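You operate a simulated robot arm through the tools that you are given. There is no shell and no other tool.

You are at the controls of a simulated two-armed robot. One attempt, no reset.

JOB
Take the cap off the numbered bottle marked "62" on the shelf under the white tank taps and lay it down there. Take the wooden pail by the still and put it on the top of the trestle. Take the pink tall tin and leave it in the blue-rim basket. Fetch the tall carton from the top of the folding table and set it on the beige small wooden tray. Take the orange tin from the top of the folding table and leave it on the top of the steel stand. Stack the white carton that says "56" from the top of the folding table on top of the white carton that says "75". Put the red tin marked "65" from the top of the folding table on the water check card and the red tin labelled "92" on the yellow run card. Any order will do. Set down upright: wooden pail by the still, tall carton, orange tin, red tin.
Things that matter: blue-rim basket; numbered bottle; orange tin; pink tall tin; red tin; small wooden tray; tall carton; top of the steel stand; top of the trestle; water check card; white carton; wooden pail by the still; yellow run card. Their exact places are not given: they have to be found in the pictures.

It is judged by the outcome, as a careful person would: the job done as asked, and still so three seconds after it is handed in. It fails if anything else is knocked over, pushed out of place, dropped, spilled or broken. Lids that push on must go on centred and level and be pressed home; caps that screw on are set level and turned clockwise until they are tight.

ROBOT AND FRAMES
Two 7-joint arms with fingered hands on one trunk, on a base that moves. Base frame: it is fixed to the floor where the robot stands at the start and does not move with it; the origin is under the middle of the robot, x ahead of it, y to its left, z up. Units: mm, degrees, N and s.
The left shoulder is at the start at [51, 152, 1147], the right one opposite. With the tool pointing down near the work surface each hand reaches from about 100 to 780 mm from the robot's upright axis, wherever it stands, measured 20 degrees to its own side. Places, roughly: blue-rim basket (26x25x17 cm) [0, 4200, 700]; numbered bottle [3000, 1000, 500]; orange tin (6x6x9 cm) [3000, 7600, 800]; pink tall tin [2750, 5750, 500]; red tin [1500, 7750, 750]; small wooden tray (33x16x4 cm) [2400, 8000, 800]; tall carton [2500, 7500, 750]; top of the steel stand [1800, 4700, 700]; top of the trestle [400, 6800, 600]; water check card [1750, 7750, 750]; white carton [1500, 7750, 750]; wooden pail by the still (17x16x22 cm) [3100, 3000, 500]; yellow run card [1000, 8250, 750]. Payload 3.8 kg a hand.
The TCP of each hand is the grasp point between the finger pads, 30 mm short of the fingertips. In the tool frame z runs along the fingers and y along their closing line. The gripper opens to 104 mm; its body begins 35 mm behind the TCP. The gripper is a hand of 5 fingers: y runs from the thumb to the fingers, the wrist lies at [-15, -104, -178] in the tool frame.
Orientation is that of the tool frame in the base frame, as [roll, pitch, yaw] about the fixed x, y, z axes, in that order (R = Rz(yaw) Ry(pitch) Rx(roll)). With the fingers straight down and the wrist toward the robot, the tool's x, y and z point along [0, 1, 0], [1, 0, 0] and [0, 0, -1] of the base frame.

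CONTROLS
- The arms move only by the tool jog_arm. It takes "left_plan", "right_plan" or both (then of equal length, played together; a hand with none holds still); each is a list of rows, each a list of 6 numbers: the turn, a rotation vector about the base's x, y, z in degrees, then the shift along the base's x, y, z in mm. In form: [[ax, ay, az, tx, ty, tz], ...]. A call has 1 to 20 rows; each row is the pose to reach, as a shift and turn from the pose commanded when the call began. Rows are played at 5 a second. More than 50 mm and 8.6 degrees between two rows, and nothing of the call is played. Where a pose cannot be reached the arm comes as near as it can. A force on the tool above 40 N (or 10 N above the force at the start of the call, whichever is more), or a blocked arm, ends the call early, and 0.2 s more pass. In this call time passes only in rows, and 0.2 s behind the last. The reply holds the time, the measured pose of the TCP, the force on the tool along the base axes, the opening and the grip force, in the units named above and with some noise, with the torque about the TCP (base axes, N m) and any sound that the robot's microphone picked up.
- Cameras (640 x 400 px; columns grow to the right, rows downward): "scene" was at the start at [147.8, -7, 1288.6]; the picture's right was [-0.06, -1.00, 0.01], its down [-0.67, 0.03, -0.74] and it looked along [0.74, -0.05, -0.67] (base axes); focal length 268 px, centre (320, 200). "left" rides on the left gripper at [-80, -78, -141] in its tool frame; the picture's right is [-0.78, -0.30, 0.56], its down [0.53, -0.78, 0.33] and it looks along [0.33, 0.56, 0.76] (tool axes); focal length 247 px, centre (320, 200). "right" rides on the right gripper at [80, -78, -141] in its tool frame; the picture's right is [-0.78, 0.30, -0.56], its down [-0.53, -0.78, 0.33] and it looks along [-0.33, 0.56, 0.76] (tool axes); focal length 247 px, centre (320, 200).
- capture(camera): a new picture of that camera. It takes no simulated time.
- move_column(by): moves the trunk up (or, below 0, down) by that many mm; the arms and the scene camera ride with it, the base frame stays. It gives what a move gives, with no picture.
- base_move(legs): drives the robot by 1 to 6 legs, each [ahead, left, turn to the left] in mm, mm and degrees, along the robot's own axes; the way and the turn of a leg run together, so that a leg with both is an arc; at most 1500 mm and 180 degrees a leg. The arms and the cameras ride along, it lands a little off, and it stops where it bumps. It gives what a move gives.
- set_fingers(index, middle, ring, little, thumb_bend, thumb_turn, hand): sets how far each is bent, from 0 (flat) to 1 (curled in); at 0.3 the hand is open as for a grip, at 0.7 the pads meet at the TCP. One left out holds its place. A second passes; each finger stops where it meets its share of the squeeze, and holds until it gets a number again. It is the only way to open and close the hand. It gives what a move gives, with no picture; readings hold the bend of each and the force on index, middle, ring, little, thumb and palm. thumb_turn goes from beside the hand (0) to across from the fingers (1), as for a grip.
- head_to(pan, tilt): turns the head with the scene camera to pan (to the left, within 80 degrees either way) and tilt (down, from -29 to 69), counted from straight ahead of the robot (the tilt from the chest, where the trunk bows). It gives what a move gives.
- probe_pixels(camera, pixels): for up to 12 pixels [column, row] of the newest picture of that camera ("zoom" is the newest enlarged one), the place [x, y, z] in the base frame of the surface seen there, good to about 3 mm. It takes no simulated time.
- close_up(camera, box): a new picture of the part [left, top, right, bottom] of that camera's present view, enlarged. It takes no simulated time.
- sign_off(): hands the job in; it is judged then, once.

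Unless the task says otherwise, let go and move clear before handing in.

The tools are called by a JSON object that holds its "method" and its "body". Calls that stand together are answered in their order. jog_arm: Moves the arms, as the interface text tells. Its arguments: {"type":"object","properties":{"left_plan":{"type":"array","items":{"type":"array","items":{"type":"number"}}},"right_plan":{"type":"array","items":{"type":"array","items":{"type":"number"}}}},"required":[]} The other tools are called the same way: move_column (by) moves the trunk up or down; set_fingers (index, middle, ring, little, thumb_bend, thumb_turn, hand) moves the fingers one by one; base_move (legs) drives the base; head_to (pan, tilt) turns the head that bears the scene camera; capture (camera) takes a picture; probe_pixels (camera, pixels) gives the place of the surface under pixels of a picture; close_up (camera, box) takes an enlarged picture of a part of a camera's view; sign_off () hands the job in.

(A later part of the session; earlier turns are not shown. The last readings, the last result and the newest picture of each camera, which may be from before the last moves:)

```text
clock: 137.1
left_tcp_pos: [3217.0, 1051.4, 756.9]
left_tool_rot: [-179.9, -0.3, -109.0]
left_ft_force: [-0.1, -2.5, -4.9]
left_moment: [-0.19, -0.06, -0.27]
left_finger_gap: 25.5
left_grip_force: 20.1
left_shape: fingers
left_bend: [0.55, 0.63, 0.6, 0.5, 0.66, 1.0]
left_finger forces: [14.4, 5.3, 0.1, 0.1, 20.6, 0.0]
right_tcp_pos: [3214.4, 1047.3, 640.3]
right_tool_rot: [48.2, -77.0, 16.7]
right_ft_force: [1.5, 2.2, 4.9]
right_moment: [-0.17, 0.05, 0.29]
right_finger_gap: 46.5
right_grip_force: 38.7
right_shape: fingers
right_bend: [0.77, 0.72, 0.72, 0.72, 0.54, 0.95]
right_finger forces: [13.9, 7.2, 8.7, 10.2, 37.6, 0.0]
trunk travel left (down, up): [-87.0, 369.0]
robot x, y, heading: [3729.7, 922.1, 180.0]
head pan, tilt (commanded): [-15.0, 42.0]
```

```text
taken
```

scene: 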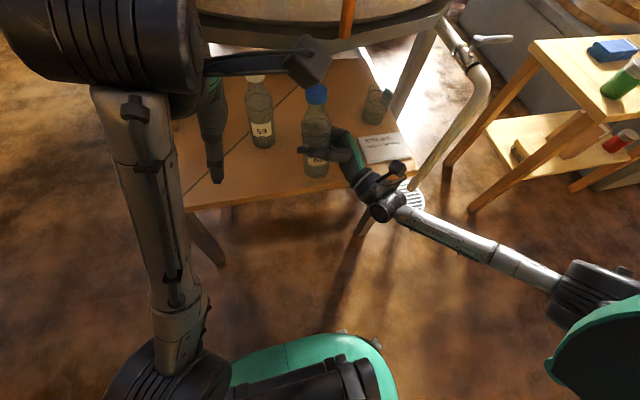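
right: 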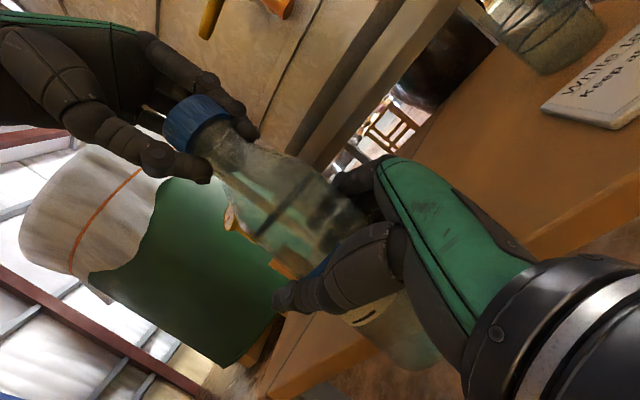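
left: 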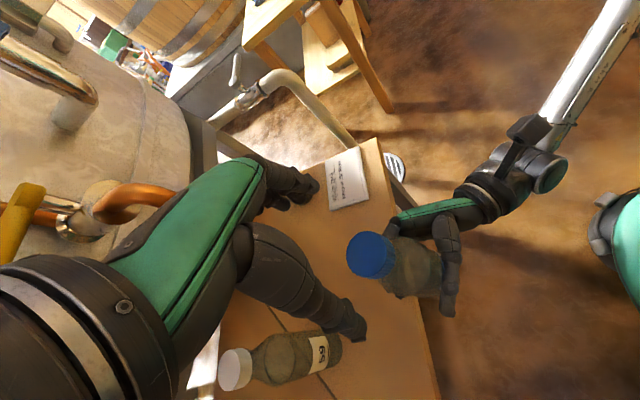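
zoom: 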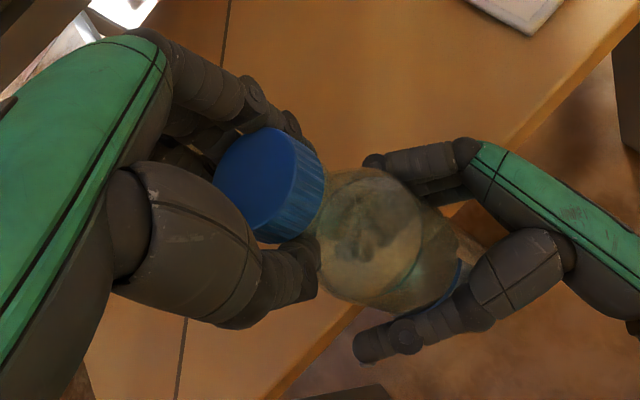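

Torque now stays flat at 0.27 N·m over 12°. I'll check from the head camera whether cap or bottle is moving.

{"method": "close_up", "body": {"camera": "scene", "box": [240, 80, 400, 210]}}

{"method": "close_up", "body": {"camera": "right", "box": [120, 60, 320, 220]}}

```text
3.08 times, centred on (320, 145) of scene
```

zoom: 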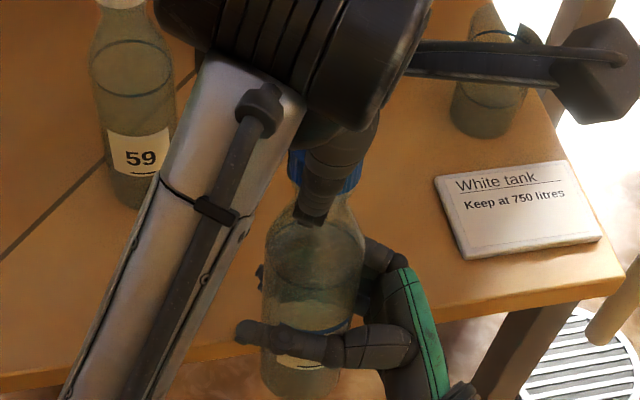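

```text
2.50 times, centred on (220, 140) of right
```

zoom: 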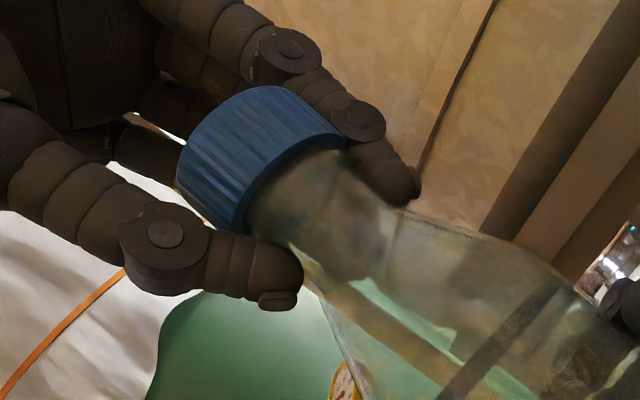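

The close view shows the fingertips reaching past the cap onto the neck, so part of the grip is on the bottle itself. I'll open, swing back clockwise and re-grip about 15 mm higher so the pads bear only on the cap.

{"method": "set_fingers", "body": {"hand": "left", "index": 0.38, "middle": 0.38, "ring": 0.38, "little": 0.38, "thumb_bend": 0.38}}

{"method": "jog_arm", "body": {"left_plan": [[0, 0, -8, 0, 0, 4], [0, 0, -16, 0, 0, 8], [0, 0, -24, 0, 0, 12], [0, 0, -32, 0, 0, 14], [0, 0, -40, 0, 0, 14], [0, 0, -48, 0, 0, 14], [0, 0, -56, 0, 0, 14], [0, 0, -62, 0, 0, 14], [0, 0, -68, 0, 0, 14]]}}

{"method": "capture", "body": {"camera": "left"}}

{"method": "close_up", "body": {"camera": "right", "box": [120, 60, 320, 220]}}

```text
clock: 138.1
left_tcp_pos: [3216.5, 1051.3, 756.3]
left_tool_rot: [-179.8, -0.4, -109.1]
left_ft_force: [0.8, -0.7, 0.3]
left_moment: [0.0, -0.02, 0.01]
left_finger_gap: 82.5
left_grip_force: 0.0
left_shape: fingers
left_bend: [0.38, 0.38, 0.38, 0.38, 0.38, 0.98]
left_finger forces: [0.1, 0.0, 0.1, 0.0, 0.0, 0.0]
right_tcp_pos: [3213.9, 1047.2, 641.0]
right_tool_rot: [48.6, -77.1, 16.3]
right_ft_force: [0.7, 0.4, -0.1]
right_moment: [0.02, -0.01, 0.01]
right_finger_gap: 46.7
right_grip_force: 37.7
right_shape: fingers
right_bend: [0.77, 0.72, 0.72, 0.72, 0.54, 0.96]
right_finger forces: [13.8, 7.4, 7.6, 9.5, 38.0, 0.1]
trunk travel left (down, up): [-87.0, 369.0]
robot x, y, heading: [3733.4, 925.1, 179.9]
head pan, tilt (commanded): [-15.0, 42.0]
```

```text
clock: 140.1
left_tcp_pos: [3216.8, 1051.4, 771.1]
left_tool_rot: [-179.9, -0.2, -177.1]
left_ft_force: [0.0, -0.8, 0.8]
left_moment: [0.0, 0.02, 0.0]
left_finger_gap: 82.6
left_grip_force: 0.0
left_shape: fingers
left_bend: [0.38, 0.38, 0.38, 0.38, 0.38, 0.98]
left_finger forces: [0.0, 0.0, 0.0, 0.1, 0.0, 0.0]
right_tcp_pos: [3214.3, 1048.7, 639.9]
right_tool_rot: [48.7, -77.0, 16.2]
right_ft_force: [0.6, 0.0, 0.0]
right_moment: [-0.02, 0.01, -0.01]
right_finger_gap: 46.8
right_grip_force: 38.0
right_shape: fingers
right_bend: [0.77, 0.72, 0.72, 0.72, 0.54, 0.96]
right_finger forces: [13.8, 7.5, 7.5, 9.6, 38.0, 0.0]
trunk travel left (down, up): [-87.0, 369.0]
robot x, y, heading: [3729.3, 922.3, 179.7]
head pan, tilt (commanded): [-15.0, 42.0]
```

```text
taken
```

left: 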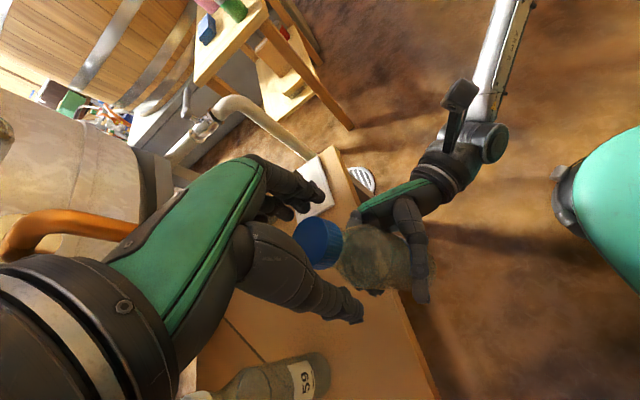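

```text
2.50 times, centred on (220, 140) of right
```

zoom: 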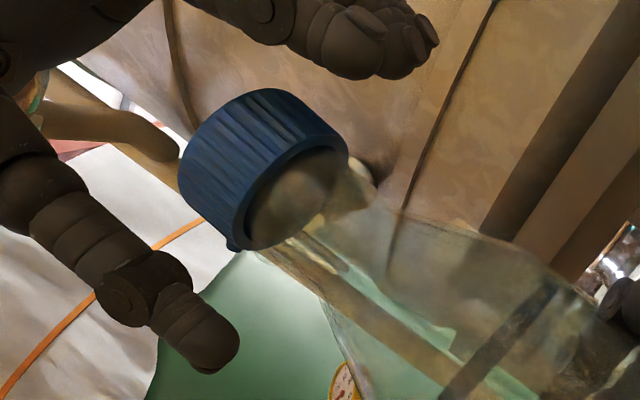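

The fingertips are now around cap level. I'll probe the cap centre again before closing.

{"method": "probe_pixels", "body": {"camera": "left", "pixels": [[315, 243], [300, 240], [330, 240], [318, 225], [315, 262], [325, 235], [336, 243]]}}

{"method": "close_up", "body": {"camera": "left", "box": [260, 180, 400, 300]}}

```text
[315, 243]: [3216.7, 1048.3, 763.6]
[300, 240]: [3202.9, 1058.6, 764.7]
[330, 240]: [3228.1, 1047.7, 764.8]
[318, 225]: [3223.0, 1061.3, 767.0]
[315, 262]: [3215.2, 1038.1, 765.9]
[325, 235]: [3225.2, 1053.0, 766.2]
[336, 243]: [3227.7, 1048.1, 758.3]
```

```text
3.33 times, centred on (330, 240) of left
```

zoom: 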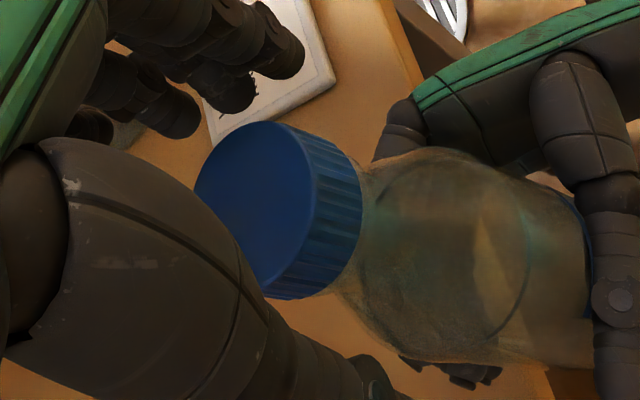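

I'll centre within a few mm and close on the cap again.

{"method": "jog_arm", "body": {"left_plan": [[0, 0, 0, -1.5, -1, 0], [0, 0, 0, -3, -1.4, 0]]}}

{"method": "set_fingers", "body": {"hand": "left", "index": 0.62, "middle": 0.63, "ring": 0.6, "little": 0.5, "thumb_bend": 0.62}}

{"method": "set_fingers", "body": {"hand": "left", "index": 0.95, "middle": 0.95, "thumb_bend": 0.95}}

{"method": "close_up", "body": {"camera": "right", "box": [120, 60, 320, 220]}}

{"method": "close_up", "body": {"camera": "left", "box": [220, 140, 460, 340]}}

```text
clock: 140.7
left_tcp_pos: [3213.6, 1050.4, 771.3]
left_tool_rot: [-179.9, -0.3, -177.0]
left_ft_force: [0.0, -0.7, -0.3]
left_moment: [-0.05, 0.03, 0.02]
left_finger_gap: 82.6
left_grip_force: 0.1
left_shape: fingers
left_bend: [0.38, 0.38, 0.38, 0.38, 0.38, 0.98]
left_finger forces: [0.1, 0.0, 0.0, 0.0, 0.0, 0.0]
right_tcp_pos: [3214.4, 1048.1, 640.6]
right_tool_rot: [48.9, -77.0, 16.0]
right_ft_force: [-0.4, -0.1, -0.5]
right_moment: [0.01, 0.02, 0.0]
right_finger_gap: 46.7
right_grip_force: 38.1
right_shape: fingers
right_bend: [0.77, 0.72, 0.72, 0.72, 0.54, 0.96]
right_finger forces: [13.8, 7.5, 7.6, 9.5, 38.0, 0.0]
trunk travel left (down, up): [-87.0, 369.0]
robot x, y, heading: [3729.6, 924.4, 179.8]
head pan, tilt (commanded): [-15.0, 42.0]
```

```text
clock: 141.7
left_tcp_pos: [3213.5, 1051.5, 770.6]
left_tool_rot: [-179.9, -0.3, -177.0]
left_ft_force: [0.0, 2.8, -0.2]
left_moment: [0.06, 0.02, -0.01]
left_finger_gap: 32.8
left_grip_force: 3.9
left_shape: fingers
left_bend: [0.58, 0.6, 0.6, 0.5, 0.58, 0.97]
left_finger forces: [2.9, 2.8, 0.0, 0.1, 3.5, 0.0]
right_tcp_pos: [3213.9, 1048.1, 640.1]
right_tool_rot: [48.9, -77.1, 15.9]
right_ft_force: [0.1, -2.4, -0.9]
right_moment: [0.28, 0.02, 0.04]
right_finger_gap: 46.6
right_grip_force: 38.6
right_shape: fingers
right_bend: [0.77, 0.72, 0.72, 0.72, 0.54, 0.96]
right_finger forces: [14.7, 8.1, 7.1, 8.4, 38.9, 0.1]
trunk travel left (down, up): [-87.0, 369.0]
robot x, y, heading: [3729.3, 922.5, 179.9]
head pan, tilt (commanded): [-15.0, 42.0]
```

```text
clock: 142.7
left_tcp_pos: [3212.9, 1050.6, 770.3]
left_tool_rot: [-180.0, -0.3, -177.0]
left_ft_force: [-0.9, 2.0, -1.9]
left_moment: [-0.04, 0.04, -0.02]
left_finger_gap: 29.7
left_grip_force: 14.8
left_shape: fingers
left_bend: [0.6, 0.62, 0.6, 0.5, 0.59, 0.96]
left_finger forces: [7.9, 7.8, 0.0, 0.0, 13.5, 0.0]
right_tcp_pos: [3214.3, 1047.6, 640.2]
right_tool_rot: [48.8, -77.0, 16.1]
right_ft_force: [1.0, -2.3, 0.6]
right_moment: [0.3, 0.09, 0.02]
right_finger_gap: 47.2
right_grip_force: 37.4
right_shape: fingers
right_bend: [0.77, 0.72, 0.72, 0.72, 0.54, 0.96]
right_finger forces: [14.1, 6.9, 6.8, 8.8, 38.5, 0.0]
trunk travel left (down, up): [-87.0, 369.0]
robot x, y, heading: [3730.7, 925.6, 179.8]
head pan, tilt (commanded): [-15.0, 42.0]
```

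```text
2.50 times, centred on (220, 140) of right
```

zoom: 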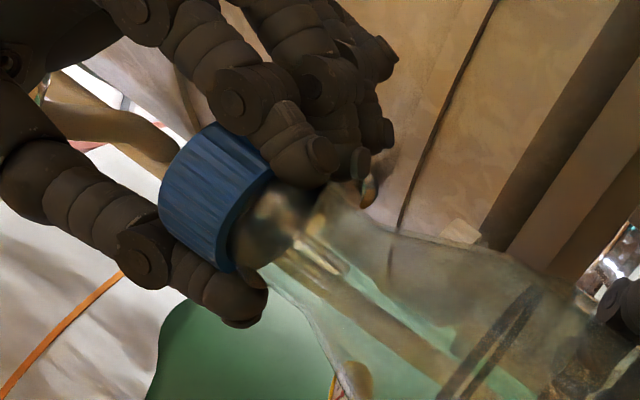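

```text
2.00 times, centred on (340, 240) of left
```

zoom: 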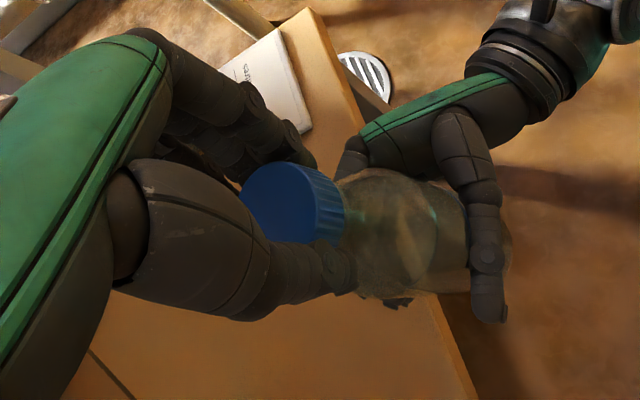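

Now the pads bear squarely on the cap. I'll turn counter-clockwise 60° at a moderate speed.

{"method": "set_fingers", "body": {"hand": "left", "index": 1.0, "middle": 1.0, "thumb_bend": 1.0}}

{"method": "jog_arm", "body": {"left_plan": [[0, 0, 3, 0, 0, 0], [0, 0, 6, 0, 0, 0], [0, 0, 9, 0, 0, 0], [0, 0, 12, 0, 0, 0], [0, 0, 15, 0, 0, 0], [0, 0, 18, 0, 0, 0], [0, 0, 21, 0, 0, 0], [0, 0, 24, 0, 0, 0], [0, 0, 27, 0, 0, 0], [0, 0, 30, 0, 0, 0]]}}

{"method": "close_up", "body": {"camera": "left", "box": [220, 140, 460, 340]}}

{"method": "close_up", "body": {"camera": "right", "box": [120, 60, 320, 220]}}

```text
clock: 143.7
left_tcp_pos: [3213.1, 1049.6, 771.1]
left_tool_rot: [-179.7, -0.2, -176.9]
left_ft_force: [-2.7, -1.5, -14.6]
left_moment: [0.14, 0.15, 0.02]
left_finger_gap: 27.0
left_grip_force: 21.9
left_shape: fingers
left_bend: [0.55, 0.62, 0.6, 0.5, 0.63, 0.95]
left_finger forces: [10.4, 9.2, 0.0, 0.1, 24.8, 0.1]
right_tcp_pos: [3214.5, 1048.2, 640.9]
right_tool_rot: [48.3, -76.9, 16.6]
right_ft_force: [2.6, 0.4, 13.8]
right_moment: [-0.19, 0.13, -0.03]
right_finger_gap: 46.5
right_grip_force: 37.2
right_shape: fingers
right_bend: [0.77, 0.72, 0.72, 0.72, 0.54, 0.96]
right_finger forces: [11.1, 6.4, 7.7, 10.4, 38.0, 0.1]
trunk travel left (down, up): [-87.0, 369.0]
robot x, y, heading: [3729.1, 928.2, 180.0]
head pan, tilt (commanded): [-15.0, 42.0]
```

```text
clock: 145.9
left_tcp_pos: [3212.1, 1049.9, 770.1]
left_tool_rot: [-179.8, -0.3, -147.0]
left_ft_force: [0.4, -2.7, -17.7]
left_moment: [-0.11, 0.05, -0.07]
left_finger_gap: 27.5
left_grip_force: 22.4
left_shape: fingers
left_bend: [0.55, 0.62, 0.6, 0.5, 0.64, 0.95]
left_finger forces: [11.5, 10.9, 0.0, 0.0, 23.1, 0.0]
right_tcp_pos: [3214.3, 1046.7, 642.0]
right_tool_rot: [48.8, -77.0, 16.2]
right_ft_force: [0.2, 3.3, 18.8]
right_moment: [-0.11, -0.07, -0.02]
right_finger_gap: 46.5
right_grip_force: 34.8
right_shape: fingers
right_bend: [0.77, 0.72, 0.72, 0.72, 0.54, 0.95]
right_finger forces: [12.3, 7.2, 6.9, 8.6, 35.1, 0.0]
trunk travel left (down, up): [-87.0, 369.0]
robot x, y, heading: [3728.9, 920.7, 180.0]
head pan, tilt (commanded): [-15.0, 42.0]
```

```text
2.00 times, centred on (340, 240) of left
```

zoom: 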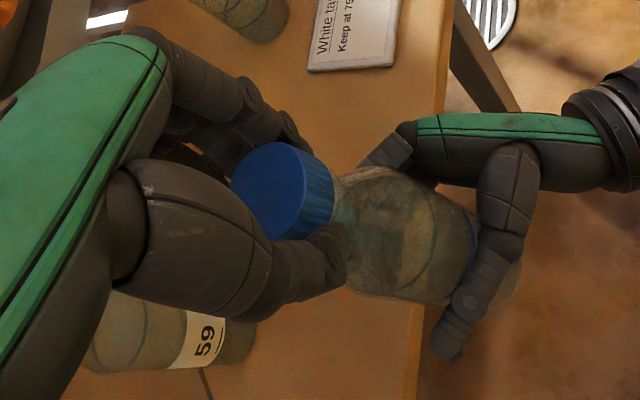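

```text
2.50 times, centred on (220, 140) of right
```

zoom: 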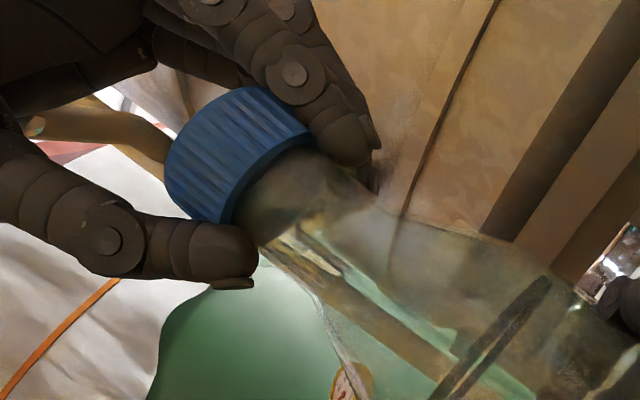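

Torque is only 0.07 N·m now with the grip unchanged, so the cap is turning with the hand. I'll continue this stroke, easing down 1 mm to relieve the upward pull.

{"method": "jog_arm", "body": {"left_plan": [[0, 0, 3, 0, 0, -0.5], [0, 0, 6, 0, 0, -1], [0, 0, 9, 0, 0, -1], [0, 0, 12, 0, 0, -1], [0, 0, 15, 0, 0, -1], [0, 0, 18, 0, 0, -1], [0, 0, 21, 0, 0, -1], [0, 0, 24, 0, 0, -1], [0, 0, 27, 0, 0, -1], [0, 0, 30, 0, 0, -1], [0, 0, 33, 0, 0, -1], [0, 0, 36, 0, 0, -1], [0, 0, 39, 0, 0, -1], [0, 0, 42, 0, 0, -1]]}}

{"method": "close_up", "body": {"camera": "right", "box": [120, 60, 320, 220]}}

```text
clock: 148.9
left_tcp_pos: [3213.2, 1049.3, 769.7]
left_tool_rot: [-179.8, -0.4, -105.1]
left_ft_force: [4.2, -1.6, -16.8]
left_moment: [-0.14, -0.13, -0.01]
left_finger_gap: 27.0
left_grip_force: 21.6
left_shape: fingers
left_bend: [0.55, 0.62, 0.6, 0.5, 0.64, 0.95]
left_finger forces: [12.1, 9.7, 0.0, 0.1, 21.6, 0.1]
right_tcp_pos: [3215.2, 1046.6, 641.3]
right_tool_rot: [48.9, -76.9, 16.1]
right_ft_force: [-2.8, 0.6, 15.4]
right_moment: [0.05, -0.27, 0.03]
right_finger_gap: 45.9
right_grip_force: 35.4
right_shape: fingers
right_bend: [0.77, 0.72, 0.72, 0.72, 0.55, 0.95]
right_finger forces: [14.4, 8.0, 6.3, 7.9, 34.8, 0.0]
trunk travel left (down, up): [-87.0, 369.0]
robot x, y, heading: [3730.4, 928.2, 180.2]
head pan, tilt (commanded): [-15.0, 42.0]
```

```text
2.50 times, centred on (220, 140) of right
```

zoom: 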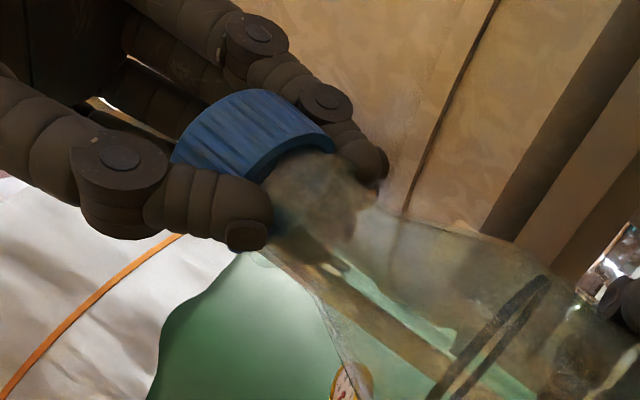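

The cap turned another 42° with almost no torque, though the thread still holds against the upward pull. I'll ratchet: open, swing back, re-grip.

{"method": "set_fingers", "body": {"hand": "left", "index": 0.4, "middle": 0.4, "ring": 0.4, "little": 0.4, "thumb_bend": 0.4}}

{"method": "jog_arm", "body": {"left_plan": [[0, 0, -8, 0, 0, 1], [0, 0, -16, 0, 0, 1], [0, 0, -24, 0, 0, 1], [0, 0, -32, 0, 0, 1], [0, 0, -40, 0, 0, 1], [0, 0, -48, 0, 0, 1], [0, 0, -56, 0, 0, 1], [0, 0, -64, 0, 0, 1], [0, 0, -72, 0, 0, 1], [0, 0, -76, 0, 0, 1]]}}

{"method": "close_up", "body": {"camera": "left", "box": [260, 180, 400, 300]}}

{"method": "probe_pixels", "body": {"camera": "zoom", "pixels": [[257, 210], [215, 200], [305, 210], [260, 140], [265, 280]]}}

{"method": "close_up", "body": {"camera": "right", "box": [120, 60, 320, 220]}}

```text
clock: 149.9
left_tcp_pos: [3212.4, 1048.6, 771.0]
left_tool_rot: [-179.9, -0.3, -105.0]
left_ft_force: [-0.1, -0.4, -0.3]
left_moment: [-0.01, 0.03, 0.01]
left_finger_gap: 77.3
left_grip_force: 0.1
left_shape: fingers
left_bend: [0.4, 0.4, 0.4, 0.4, 0.4, 0.97]
left_finger forces: [0.0, 0.1, 0.0, 0.0, 0.0, 0.1]
right_tcp_pos: [3214.7, 1047.6, 640.3]
right_tool_rot: [48.6, -77.0, 16.3]
right_ft_force: [1.2, 0.0, -0.6]
right_moment: [-0.03, 0.04, 0.01]
right_finger_gap: 46.1
right_grip_force: 38.0
right_shape: fingers
right_bend: [0.77, 0.72, 0.72, 0.72, 0.54, 0.95]
right_finger forces: [12.5, 8.1, 8.1, 9.9, 37.9, 0.1]
trunk travel left (down, up): [-87.0, 369.0]
robot x, y, heading: [3731.2, 923.5, 180.0]
head pan, tilt (commanded): [-15.0, 42.0]
```

```text
clock: 152.1
left_tcp_pos: [3213.5, 1049.8, 770.6]
left_tool_rot: [-179.9, -0.3, 178.9]
left_ft_force: [0.0, -0.5, -0.7]
left_moment: [-0.02, 0.01, 0.0]
left_finger_gap: 77.6
left_grip_force: 0.0
left_shape: fingers
left_bend: [0.4, 0.4, 0.4, 0.4, 0.4, 0.97]
left_finger forces: [0.1, 0.0, 0.0, 0.0, 0.0, 0.1]
right_tcp_pos: [3214.1, 1047.1, 640.8]
right_tool_rot: [48.6, -77.1, 16.3]
right_ft_force: [0.2, 0.2, -0.9]
right_moment: [0.03, 0.03, 0.0]
right_finger_gap: 46.1
right_grip_force: 37.7
right_shape: fingers
right_bend: [0.77, 0.72, 0.72, 0.72, 0.54, 0.95]
right_finger forces: [12.6, 8.1, 8.1, 9.9, 37.8, 0.0]
trunk travel left (down, up): [-87.0, 369.0]
robot x, y, heading: [3730.5, 926.9, 180.0]
head pan, tilt (commanded): [-15.0, 42.0]
```

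```text
3.33 times, centred on (330, 240) of left
```

zoom: 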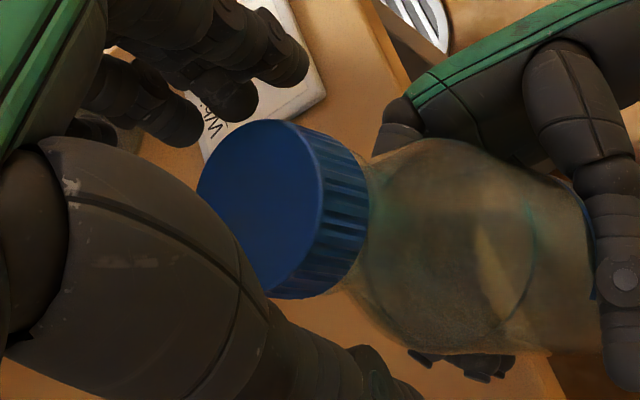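

```text
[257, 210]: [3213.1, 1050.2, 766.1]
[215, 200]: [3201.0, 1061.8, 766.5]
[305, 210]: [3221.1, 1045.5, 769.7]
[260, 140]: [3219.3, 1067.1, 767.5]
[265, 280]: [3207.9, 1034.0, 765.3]
```

```text
2.50 times, centred on (220, 140) of right
```

zoom: 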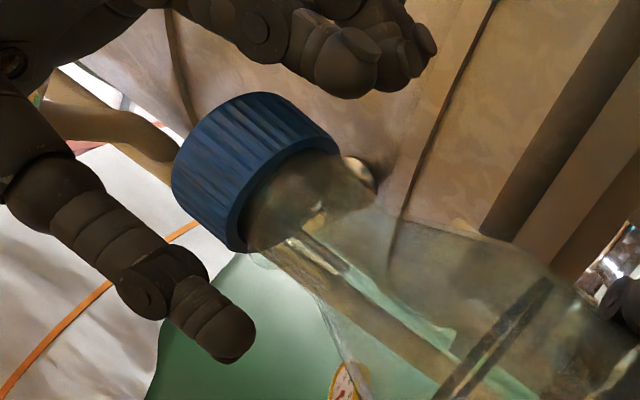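

Cap centre holds at ~[3213,1050] and seems ~1.5 mm higher. I'll grip and turn again.

{"method": "set_fingers", "body": {"hand": "left", "index": 0.95, "middle": 0.95, "ring": 0.6, "little": 0.5, "thumb_bend": 0.95}}

{"method": "jog_arm", "body": {"left_plan": [[0, 0, 4, 0, 0, 0], [0, 0, 8, 0, 0, 0], [0, 0, 12, 0, 0, 0], [0, 0, 16, 0, 0, 0], [0, 0, 20, 0, 0, 0], [0, 0, 24, 0, 0, 0], [0, 0, 28, 0, 0, 0], [0, 0, 32, 0, 0, 0], [0, 0, 36, 0, 0, 0], [0, 0, 40, 0, 0, 0], [0, 0, 44, 0, 0, 0], [0, 0, 48, 0, 0, 0], [0, 0, 52, 0, 0, 0], [0, 0, 56, 0, 0, 0], [0, 0, 60, 0, 0, 0], [0, 0, 64, 0, 0, 0], [0, 0, 68, 0, 0, 0], [0, 0, 72, 0, 0, 0], [0, 0, 76, 0, 0, 0]]}}

{"method": "close_up", "body": {"camera": "right", "box": [120, 60, 320, 220]}}

```text
clock: 153.1
left_tcp_pos: [3214.0, 1049.8, 769.9]
left_tool_rot: [-179.9, -0.2, 179.0]
left_ft_force: [-0.6, 1.8, -4.9]
left_moment: [-0.06, 0.01, 0.0]
left_finger_gap: 27.2
left_grip_force: 15.9
left_shape: fingers
left_bend: [0.59, 0.64, 0.6, 0.5, 0.6, 0.96]
left_finger forces: [9.6, 8.4, 0.0, 0.0, 14.0, 0.0]
right_tcp_pos: [3213.8, 1046.3, 640.2]
right_tool_rot: [48.8, -76.9, 16.2]
right_ft_force: [1.4, -1.7, 3.2]
right_moment: [0.33, 0.05, 0.0]
right_finger_gap: 46.3
right_grip_force: 37.3
right_shape: fingers
right_bend: [0.77, 0.72, 0.72, 0.72, 0.54, 0.96]
right_finger forces: [13.5, 8.0, 6.7, 8.8, 38.0, 0.1]
trunk travel left (down, up): [-87.0, 369.0]
robot x, y, heading: [3728.4, 923.8, 179.7]
head pan, tilt (commanded): [-15.0, 42.0]
```

```text
clock: 157.1
left_tcp_pos: [3212.4, 1048.8, 772.4]
left_tool_rot: [-179.8, -0.3, -104.9]
left_ft_force: [1.3, 0.9, -7.8]
left_moment: [-0.07, -0.32, -0.07]
left_finger_gap: 27.6
left_grip_force: 16.3
left_shape: fingers
left_bend: [0.59, 0.64, 0.6, 0.5, 0.61, 0.97]
left_finger forces: [10.5, 9.6, 0.0, 0.0, 12.7, 0.1]
right_tcp_pos: [3214.4, 1046.7, 640.3]
right_tool_rot: [48.7, -76.9, 16.2]
right_ft_force: [-0.5, -1.0, 7.4]
right_moment: [0.12, 0.27, 0.07]
right_finger_gap: 46.0
right_grip_force: 37.0
right_shape: fingers
right_bend: [0.77, 0.72, 0.72, 0.72, 0.54, 0.96]
right_finger forces: [11.5, 7.5, 7.9, 10.2, 36.8, 0.0]
trunk travel left (down, up): [-87.0, 369.0]
robot x, y, heading: [3727.2, 920.6, 179.7]
head pan, tilt (commanded): [-15.0, 42.0]
```

```text
2.50 times, centred on (220, 140) of right
```

zoom: 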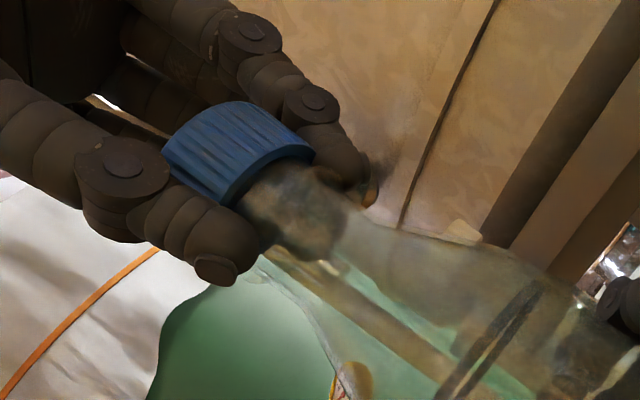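

More neck is showing below the cap, so it is climbing. Another ratchet stroke.

{"method": "set_fingers", "body": {"hand": "left", "index": 0.4, "middle": 0.4, "ring": 0.4, "little": 0.4, "thumb_bend": 0.4}}

{"method": "jog_arm", "body": {"left_plan": [[0, 0, -8, 0, 0, 1], [0, 0, -16, 0, 0, 2], [0, 0, -24, 0, 0, 2], [0, 0, -32, 0, 0, 2], [0, 0, -40, 0, 0, 2], [0, 0, -48, 0, 0, 2], [0, 0, -56, 0, 0, 2], [0, 0, -64, 0, 0, 2], [0, 0, -72, 0, 0, 2], [0, 0, -76, 0, 0, 2]]}}

{"method": "close_up", "body": {"camera": "left", "box": [260, 180, 400, 300]}}

{"method": "probe_pixels", "body": {"camera": "zoom", "pixels": [[257, 210], [215, 200], [305, 210], [260, 140], [265, 280]]}}

{"method": "close_up", "body": {"camera": "right", "box": [120, 60, 320, 220]}}

```text
clock: 158.1
left_tcp_pos: [3213.7, 1050.2, 770.6]
left_tool_rot: [-180.0, -0.2, -104.9]
left_ft_force: [0.8, -0.2, 0.1]
left_moment: [0.01, 0.0, 0.01]
left_finger_gap: 77.5
left_grip_force: 0.2
left_shape: fingers
left_bend: [0.4, 0.4, 0.4, 0.4, 0.4, 0.97]
left_finger forces: [0.0, 0.0, 0.0, 0.0, 0.0, 0.0]
right_tcp_pos: [3214.5, 1045.9, 639.3]
right_tool_rot: [49.0, -77.1, 16.0]
right_ft_force: [0.3, -0.2, -0.1]
right_moment: [0.04, -0.02, 0.0]
right_finger_gap: 46.0
right_grip_force: 36.3
right_shape: fingers
right_bend: [0.77, 0.72, 0.72, 0.72, 0.54, 0.96]
right_finger forces: [12.5, 7.9, 7.9, 8.7, 36.2, 0.0]
trunk travel left (down, up): [-87.0, 369.0]
robot x, y, heading: [3724.6, 925.1, 179.8]
head pan, tilt (commanded): [-15.0, 42.0]
```

```text
clock: 160.3
left_tcp_pos: [3212.6, 1050.4, 773.4]
left_tool_rot: [-179.9, -0.3, 178.9]
left_ft_force: [-0.1, -0.4, -0.1]
left_moment: [0.01, 0.02, 0.02]
left_finger_gap: 77.3
left_grip_force: 0.2
left_shape: fingers
left_bend: [0.4, 0.4, 0.4, 0.4, 0.4, 0.97]
left_finger forces: [0.0, 0.0, 0.0, 0.1, 0.0, 0.0]
right_tcp_pos: [3214.2, 1047.7, 641.0]
right_tool_rot: [48.5, -77.1, 16.5]
right_ft_force: [-0.7, 0.8, -0.1]
right_moment: [-0.01, 0.02, 0.0]
right_finger_gap: 46.2
right_grip_force: 36.6
right_shape: fingers
right_bend: [0.77, 0.72, 0.72, 0.72, 0.54, 0.96]
right_finger forces: [12.4, 7.9, 8.0, 8.7, 36.1, 0.0]
trunk travel left (down, up): [-87.0, 369.0]
robot x, y, heading: [3728.0, 922.9, 180.0]
head pan, tilt (commanded): [-15.0, 42.0]
```

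```text
3.33 times, centred on (330, 240) of left
```

zoom: 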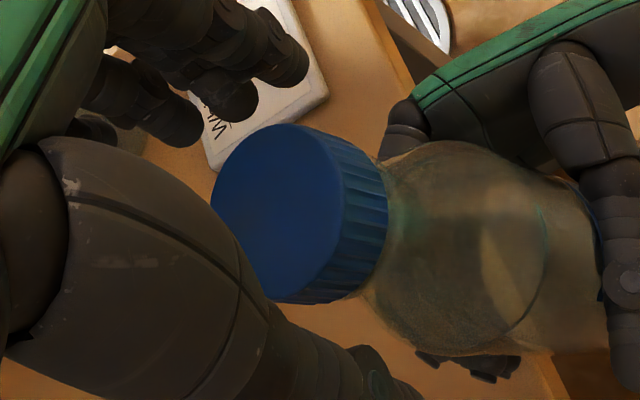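

```text
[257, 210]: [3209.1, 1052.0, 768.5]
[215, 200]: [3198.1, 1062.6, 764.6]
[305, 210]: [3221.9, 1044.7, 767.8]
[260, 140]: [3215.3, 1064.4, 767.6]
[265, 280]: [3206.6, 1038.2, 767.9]
```

```text
2.50 times, centred on (220, 140) of right
```

zoom: 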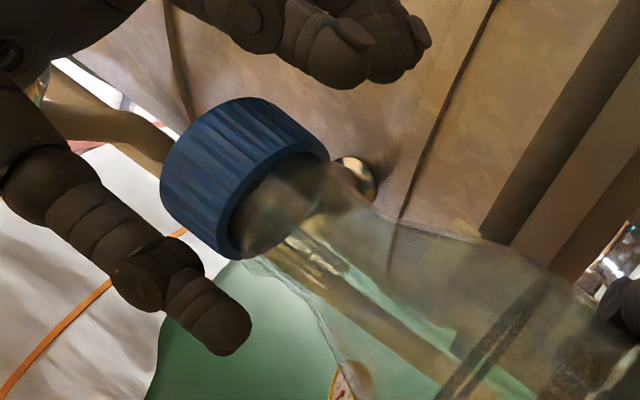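

The cap top has risen to z≈768 and clearly climbs. Another stroke.

{"method": "set_fingers", "body": {"hand": "left", "index": 0.95, "middle": 0.95, "ring": 0.6, "little": 0.5, "thumb_bend": 0.95}}

{"method": "jog_arm", "body": {"left_plan": [[0, 0, 4, 0, 0, 0], [0, 0, 8, 0, 0, 0], [0, 0, 12, 0, 0, 0], [0, 0, 16, 0, 0, 0], [0, 0, 20, 0, 0, 0], [0, 0, 24, 0, 0, 0], [0, 0, 28, 0, 0, 0], [0, 0, 32, 0, 0, 0], [0, 0, 36, 0, 0, 0], [0, 0, 40, 0, 0, 0], [0, 0, 44, 0, 0, 0], [0, 0, 48, 0, 0, 0], [0, 0, 52, 0, 0, 0], [0, 0, 56, 0, 0, 0], [0, 0, 60, 0, 0, 0], [0, 0, 64, 0, 0, 0], [0, 0, 68, 0, 0, 0], [0, 0, 72, 0, 0, 0], [0, 0, 76, 0, 0, 0]]}}

{"method": "close_up", "body": {"camera": "right", "box": [120, 60, 320, 220]}}

```text
clock: 161.3
left_tcp_pos: [3212.8, 1050.5, 772.7]
left_tool_rot: [-179.9, -0.4, 178.9]
left_ft_force: [-1.2, 1.7, -1.7]
left_moment: [-0.05, 0.03, -0.02]
left_finger_gap: 30.3
left_grip_force: 15.0
left_shape: fingers
left_bend: [0.6, 0.63, 0.6, 0.5, 0.59, 0.96]
left_finger forces: [8.3, 7.8, 0.0, 0.1, 14.3, 0.0]
right_tcp_pos: [3213.9, 1046.8, 640.6]
right_tool_rot: [48.8, -77.0, 16.2]
right_ft_force: [0.9, -1.6, 1.1]
right_moment: [0.23, 0.17, 0.0]
right_finger_gap: 46.1
right_grip_force: 36.5
right_shape: fingers
right_bend: [0.77, 0.72, 0.72, 0.72, 0.54, 0.96]
right_finger forces: [12.5, 8.1, 7.0, 8.5, 37.3, 0.0]
trunk travel left (down, up): [-87.0, 369.0]
robot x, y, heading: [3730.8, 925.0, 180.0]
head pan, tilt (commanded): [-15.0, 42.0]
```

```text
clock: 165.3
left_tcp_pos: [3214.4, 1050.2, 773.3]
left_tool_rot: [-179.9, -0.3, -105.0]
left_ft_force: [-2.9, 0.0, 0.0]
left_moment: [-0.02, 0.03, -0.04]
left_finger_gap: 29.1
left_grip_force: 14.5
left_shape: fingers
left_bend: [0.6, 0.64, 0.6, 0.5, 0.59, 0.96]
left_finger forces: [8.2, 7.3, 0.0, 0.0, 14.3, 0.0]
right_tcp_pos: [3213.8, 1047.1, 640.8]
right_tool_rot: [48.6, -77.0, 16.4]
right_ft_force: [2.7, 1.1, -0.8]
right_moment: [-0.06, 0.28, 0.0]
right_finger_gap: 45.8
right_grip_force: 37.3
right_shape: fingers
right_bend: [0.77, 0.72, 0.72, 0.72, 0.54, 0.97]
right_finger forces: [10.5, 7.3, 8.1, 10.5, 37.2, 0.1]
trunk travel left (down, up): [-87.0, 369.0]
robot x, y, heading: [3731.4, 923.4, 180.1]
head pan, tilt (commanded): [-15.0, 42.0]
```

```text
2.50 times, centred on (220, 140) of right
```

zoom: 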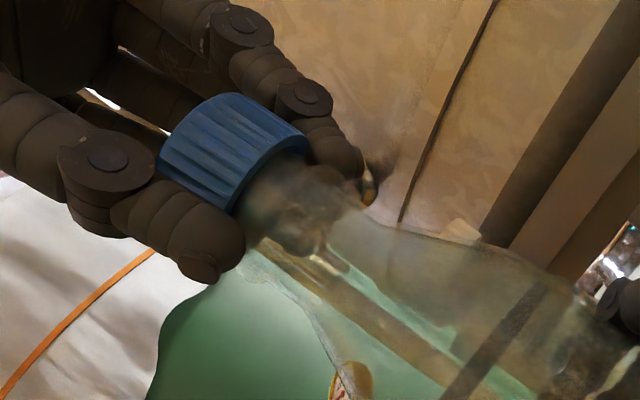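

The vertical pull is gone (0 N). I'll test with a small lift of a few mm.

{"method": "jog_arm", "body": {"left_plan": [[0, 0, 0, 0, 0, 1.5], [0, 0, 0, 0, 0, 3], [0, 0, 0, 0, 0, 5]]}}

{"method": "close_up", "body": {"camera": "right", "box": [120, 60, 320, 220]}}

```text
clock: 166.1
left_tcp_pos: [3212.4, 1050.3, 776.8]
left_tool_rot: [-179.7, -0.3, -105.1]
left_ft_force: [0.2, -0.3, -0.8]
left_moment: [-0.01, 0.02, -0.02]
left_finger_gap: 29.3
left_grip_force: 15.2
left_shape: fingers
left_bend: [0.6, 0.64, 0.6, 0.5, 0.59, 0.96]
left_finger forces: [7.7, 7.2, 0.0, 0.1, 15.1, 0.1]
right_tcp_pos: [3214.5, 1048.2, 640.7]
right_tool_rot: [48.5, -77.1, 16.4]
right_ft_force: [0.5, 0.1, -0.7]
right_moment: [-0.05, 0.06, 0.02]
right_finger_gap: 45.8
right_grip_force: 36.3
right_shape: fingers
right_bend: [0.77, 0.72, 0.72, 0.72, 0.54, 0.97]
right_finger forces: [11.8, 7.6, 8.0, 9.6, 36.4, 0.1]
trunk travel left (down, up): [-87.0, 369.0]
robot x, y, heading: [3730.8, 924.9, 179.9]
head pan, tilt (commanded): [-15.0, 42.0]
```

```text
2.50 times, centred on (220, 140) of right
```

zoom: 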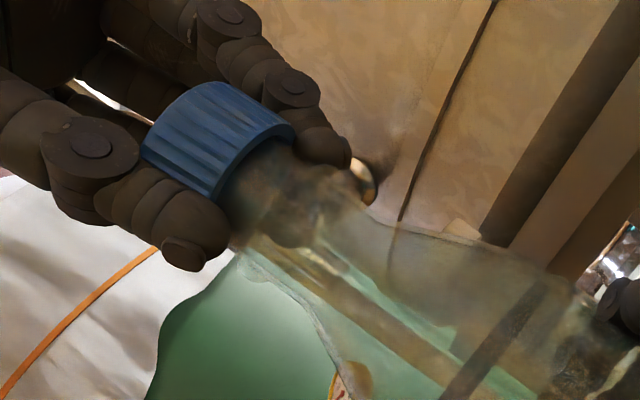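

The cap came up with no resistance: it is off. I'll lift it away and carry it to the empty part of the shelf around [3120,850].

{"method": "jog_arm", "body": {"left_plan": [[0, 0, 0, 0, 0, 20], [0, 0, 0, 0, 0, 40], [0, 0, 0, 0, 0, 60], [0, 0, 0, -10, -40, 60], [0, 0, 0, -30, -80, 60], [0, 0, 0, -50, -120, 60], [0, 0, 0, -72, -160, 60], [0, 0, 0, -92, -200, 60]]}}

{"method": "capture", "body": {"camera": "scene"}}

{"method": "capture", "body": {"camera": "left"}}

```text
clock: 167.9
left_tcp_pos: [3121.3, 849.4, 837.6]
left_tool_rot: [-179.9, -0.2, -105.1]
left_ft_force: [0.0, -0.1, -1.0]
left_moment: [-0.02, 0.02, -0.02]
left_finger_gap: 29.1
left_grip_force: 15.1
left_shape: fingers
left_bend: [0.6, 0.65, 0.6, 0.5, 0.59, 0.96]
left_finger forces: [7.6, 6.9, 0.0, 0.0, 15.3, 0.1]
right_tcp_pos: [3212.6, 1045.9, 640.3]
right_tool_rot: [48.4, -77.0, 16.5]
right_ft_force: [-0.5, -0.4, -0.5]
right_moment: [-0.03, 0.0, -0.01]
right_finger_gap: 45.8
right_grip_force: 36.9
right_shape: fingers
right_bend: [0.77, 0.72, 0.72, 0.72, 0.54, 0.97]
right_finger forces: [12.5, 7.8, 7.7, 8.9, 36.0, 0.0]
trunk travel left (down, up): [-87.0, 369.0]
robot x, y, heading: [3723.7, 925.3, 179.8]
head pan, tilt (commanded): [-15.0, 42.0]
```

```text
taken
```

scene: 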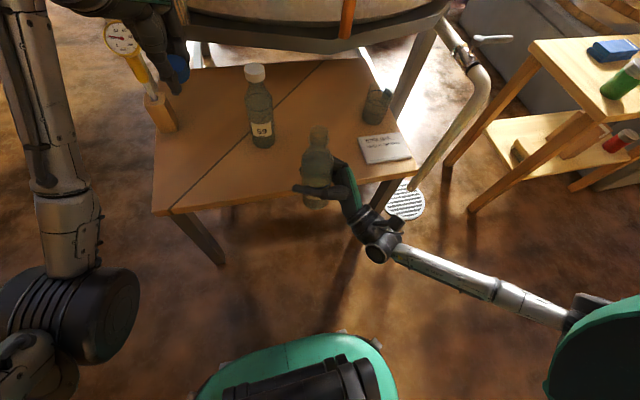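

```text
taken
```

left: 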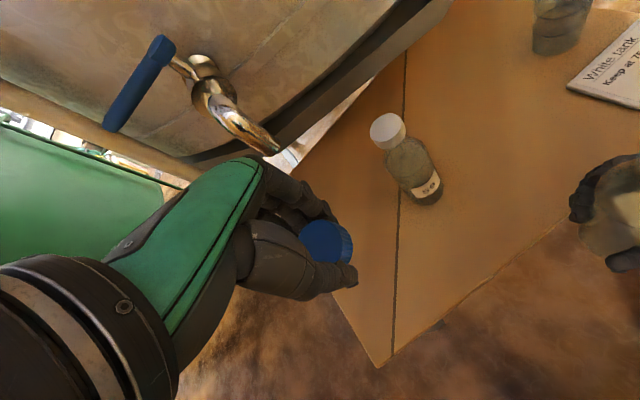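

The cap is safely in the left hand. I'll check the thermometer block and the free space before setting the cap down.

{"method": "probe_pixels", "body": {"camera": "scene", "pixels": [[160, 105], [172, 128], [120, 38], [200, 160], [225, 170], [260, 145], [215, 120], [185, 205], [165, 210]]}}

{"method": "probe_pixels", "body": {"camera": "left", "pixels": [[325, 240], [345, 245], [350, 300], [375, 330], [240, 140], [415, 180]]}}

```text
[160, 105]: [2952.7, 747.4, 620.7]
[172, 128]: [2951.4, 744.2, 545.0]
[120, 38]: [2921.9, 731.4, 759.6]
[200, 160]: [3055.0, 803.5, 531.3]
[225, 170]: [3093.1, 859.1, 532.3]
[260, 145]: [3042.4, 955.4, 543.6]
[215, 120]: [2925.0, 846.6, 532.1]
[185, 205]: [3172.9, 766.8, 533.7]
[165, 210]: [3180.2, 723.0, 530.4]
```

```text
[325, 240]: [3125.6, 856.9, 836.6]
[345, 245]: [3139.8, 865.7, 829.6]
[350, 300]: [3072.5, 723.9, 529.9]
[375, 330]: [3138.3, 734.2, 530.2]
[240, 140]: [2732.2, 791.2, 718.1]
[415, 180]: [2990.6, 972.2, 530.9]
```

The spot around [3122,855] is clear. I'll lower the cap there.

{"method": "jog_arm", "body": {"left_plan": [[0, 0, 0, 0, 5, -45], [0, 0, 0, 0, 8, -90], [0, 0, 0, 0, 8, -135], [0, 0, 0, 0, 8, -180], [0, 0, 0, 0, 8, -220], [0, 0, 0, 0, 8, -245], [0, 0, 0, 0, 8, -260]]}}

{"method": "capture", "body": {"camera": "left"}}

{"method": "capture", "body": {"camera": "scene"}}

```text
clock: 169.5
left_tcp_pos: [3120.3, 857.7, 576.5]
left_tool_rot: [-179.9, -0.3, -105.0]
left_ft_force: [0.7, 0.2, -0.6]
left_moment: [-0.02, 0.01, -0.03]
left_finger_gap: 28.9
left_grip_force: 14.4
left_shape: fingers
left_bend: [0.6, 0.65, 0.6, 0.5, 0.59, 0.96]
left_finger forces: [7.6, 6.6, 0.0, 0.1, 15.3, 0.1]
right_tcp_pos: [3214.9, 1047.4, 640.0]
right_tool_rot: [49.0, -77.0, 15.9]
right_ft_force: [-0.3, 0.3, -0.5]
right_moment: [0.02, 0.03, -0.01]
right_finger_gap: 45.8
right_grip_force: 36.8
right_shape: fingers
right_bend: [0.77, 0.72, 0.72, 0.72, 0.54, 0.97]
right_finger forces: [12.6, 7.7, 7.7, 8.9, 36.1, 0.0]
trunk travel left (down, up): [-87.0, 369.0]
robot x, y, heading: [3727.9, 924.6, 179.9]
head pan, tilt (commanded): [-15.0, 42.0]
```

```text
taken
```

left: 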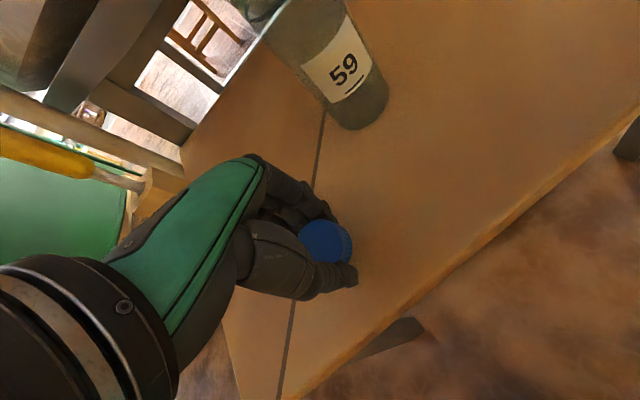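

```text
taken
```

scene: 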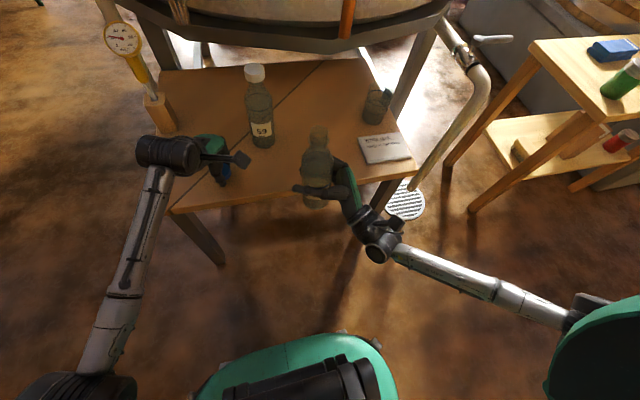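

Now the final approach in small steps until fingertips or cap touch.

{"method": "jog_arm", "body": {"left_plan": [[0, 0, 0, 0, 0, -4], [0, 0, 0, 0, 0, -8], [0, 0, 0, 0, 0, -11], [0, 0, 0, 0, 0, -13]]}}

{"method": "close_up", "body": {"camera": "left", "box": [230, 160, 430, 320]}}

```text
clock: 170.5
left_tcp_pos: [3122.7, 858.2, 564.5]
left_tool_rot: [-179.8, -0.4, -104.9]
left_ft_force: [0.4, -0.3, 0.5]
left_moment: [0.0, 0.0, 0.02]
left_finger_gap: 29.0
left_grip_force: 14.7
left_shape: fingers
left_bend: [0.6, 0.65, 0.6, 0.5, 0.59, 0.96]
left_finger forces: [7.6, 6.5, 0.0, 0.0, 15.2, 0.0]
right_tcp_pos: [3215.0, 1046.5, 640.2]
right_tool_rot: [49.0, -77.1, 16.0]
right_ft_force: [-0.3, -0.5, -1.1]
right_moment: [-0.02, 0.0, 0.01]
right_finger_gap: 45.5
right_grip_force: 35.9
right_shape: fingers
right_bend: [0.77, 0.72, 0.72, 0.72, 0.54, 0.97]
right_finger forces: [12.6, 7.8, 7.6, 8.9, 36.0, 0.0]
trunk travel left (down, up): [-87.0, 369.0]
robot x, y, heading: [3728.0, 926.9, 179.9]
head pan, tilt (commanded): [-15.0, 42.0]
```

```text
2.50 times, centred on (330, 240) of left
```

zoom: 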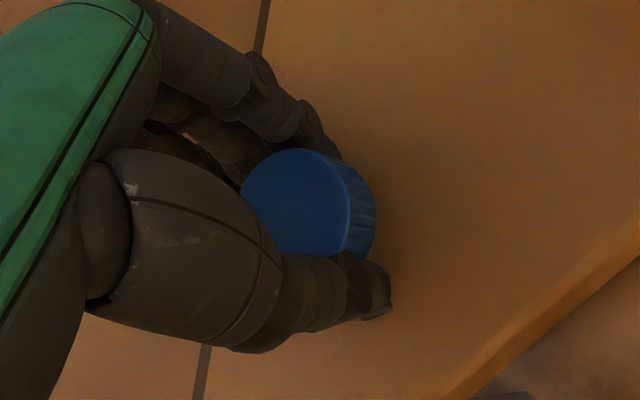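

{"method": "jog_arm", "body": {"left_plan": [[0, 0, 0, 0, 0, -2], [0, 0, 0, 0, 0, -4], [0, 0, 0, 0, 0, -6], [0, 0, 0, 0, 0, -8], [0, 0, 0, 0, 0, -10], [0, 0, 0, 0, 0, -12]]}}

{"method": "close_up", "body": {"camera": "left", "box": [230, 160, 430, 320]}}

```text
clock: 171.9
left_tcp_pos: [3117.1, 859.3, 563.9]
left_tool_rot: [178.9, -0.2, -105.0]
left_ft_force: [5.2, -2.5, 22.5]
left_moment: [-0.08, -1.0, -0.09]
left_finger_gap: 30.1
left_grip_force: 23.1
left_shape: fingers
left_bend: [0.62, 0.66, 0.6, 0.5, 0.59, 0.96]
left_finger forces: [6.0, 5.1, 0.0, 0.1, 34.2, 0.1]
right_tcp_pos: [3215.4, 1047.4, 640.5]
right_tool_rot: [48.9, -76.9, 16.2]
right_ft_force: [-0.4, 0.1, -0.7]
right_moment: [-0.01, 0.02, 0.02]
right_finger_gap: 45.9
right_grip_force: 36.0
right_shape: fingers
right_bend: [0.77, 0.72, 0.72, 0.72, 0.54, 0.97]
right_finger forces: [12.5, 7.8, 7.6, 8.8, 35.9, 0.0]
trunk travel left (down, up): [-87.0, 369.0]
robot x, y, heading: [3728.7, 928.0, 179.8]
head pan, tilt (commanded): [-15.0, 42.0]
stopped in row 6 (left hand): the force on the tool passed its limit at 42 N (the readings are from after the stop); the commanded pose is now the measured one
```

```text
2.50 times, centred on (330, 240) of left
```

zoom: 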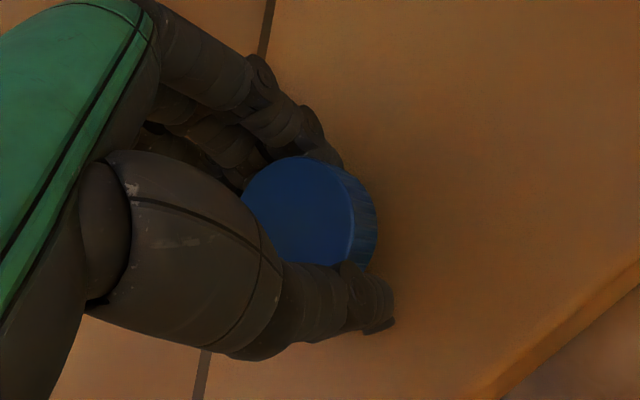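

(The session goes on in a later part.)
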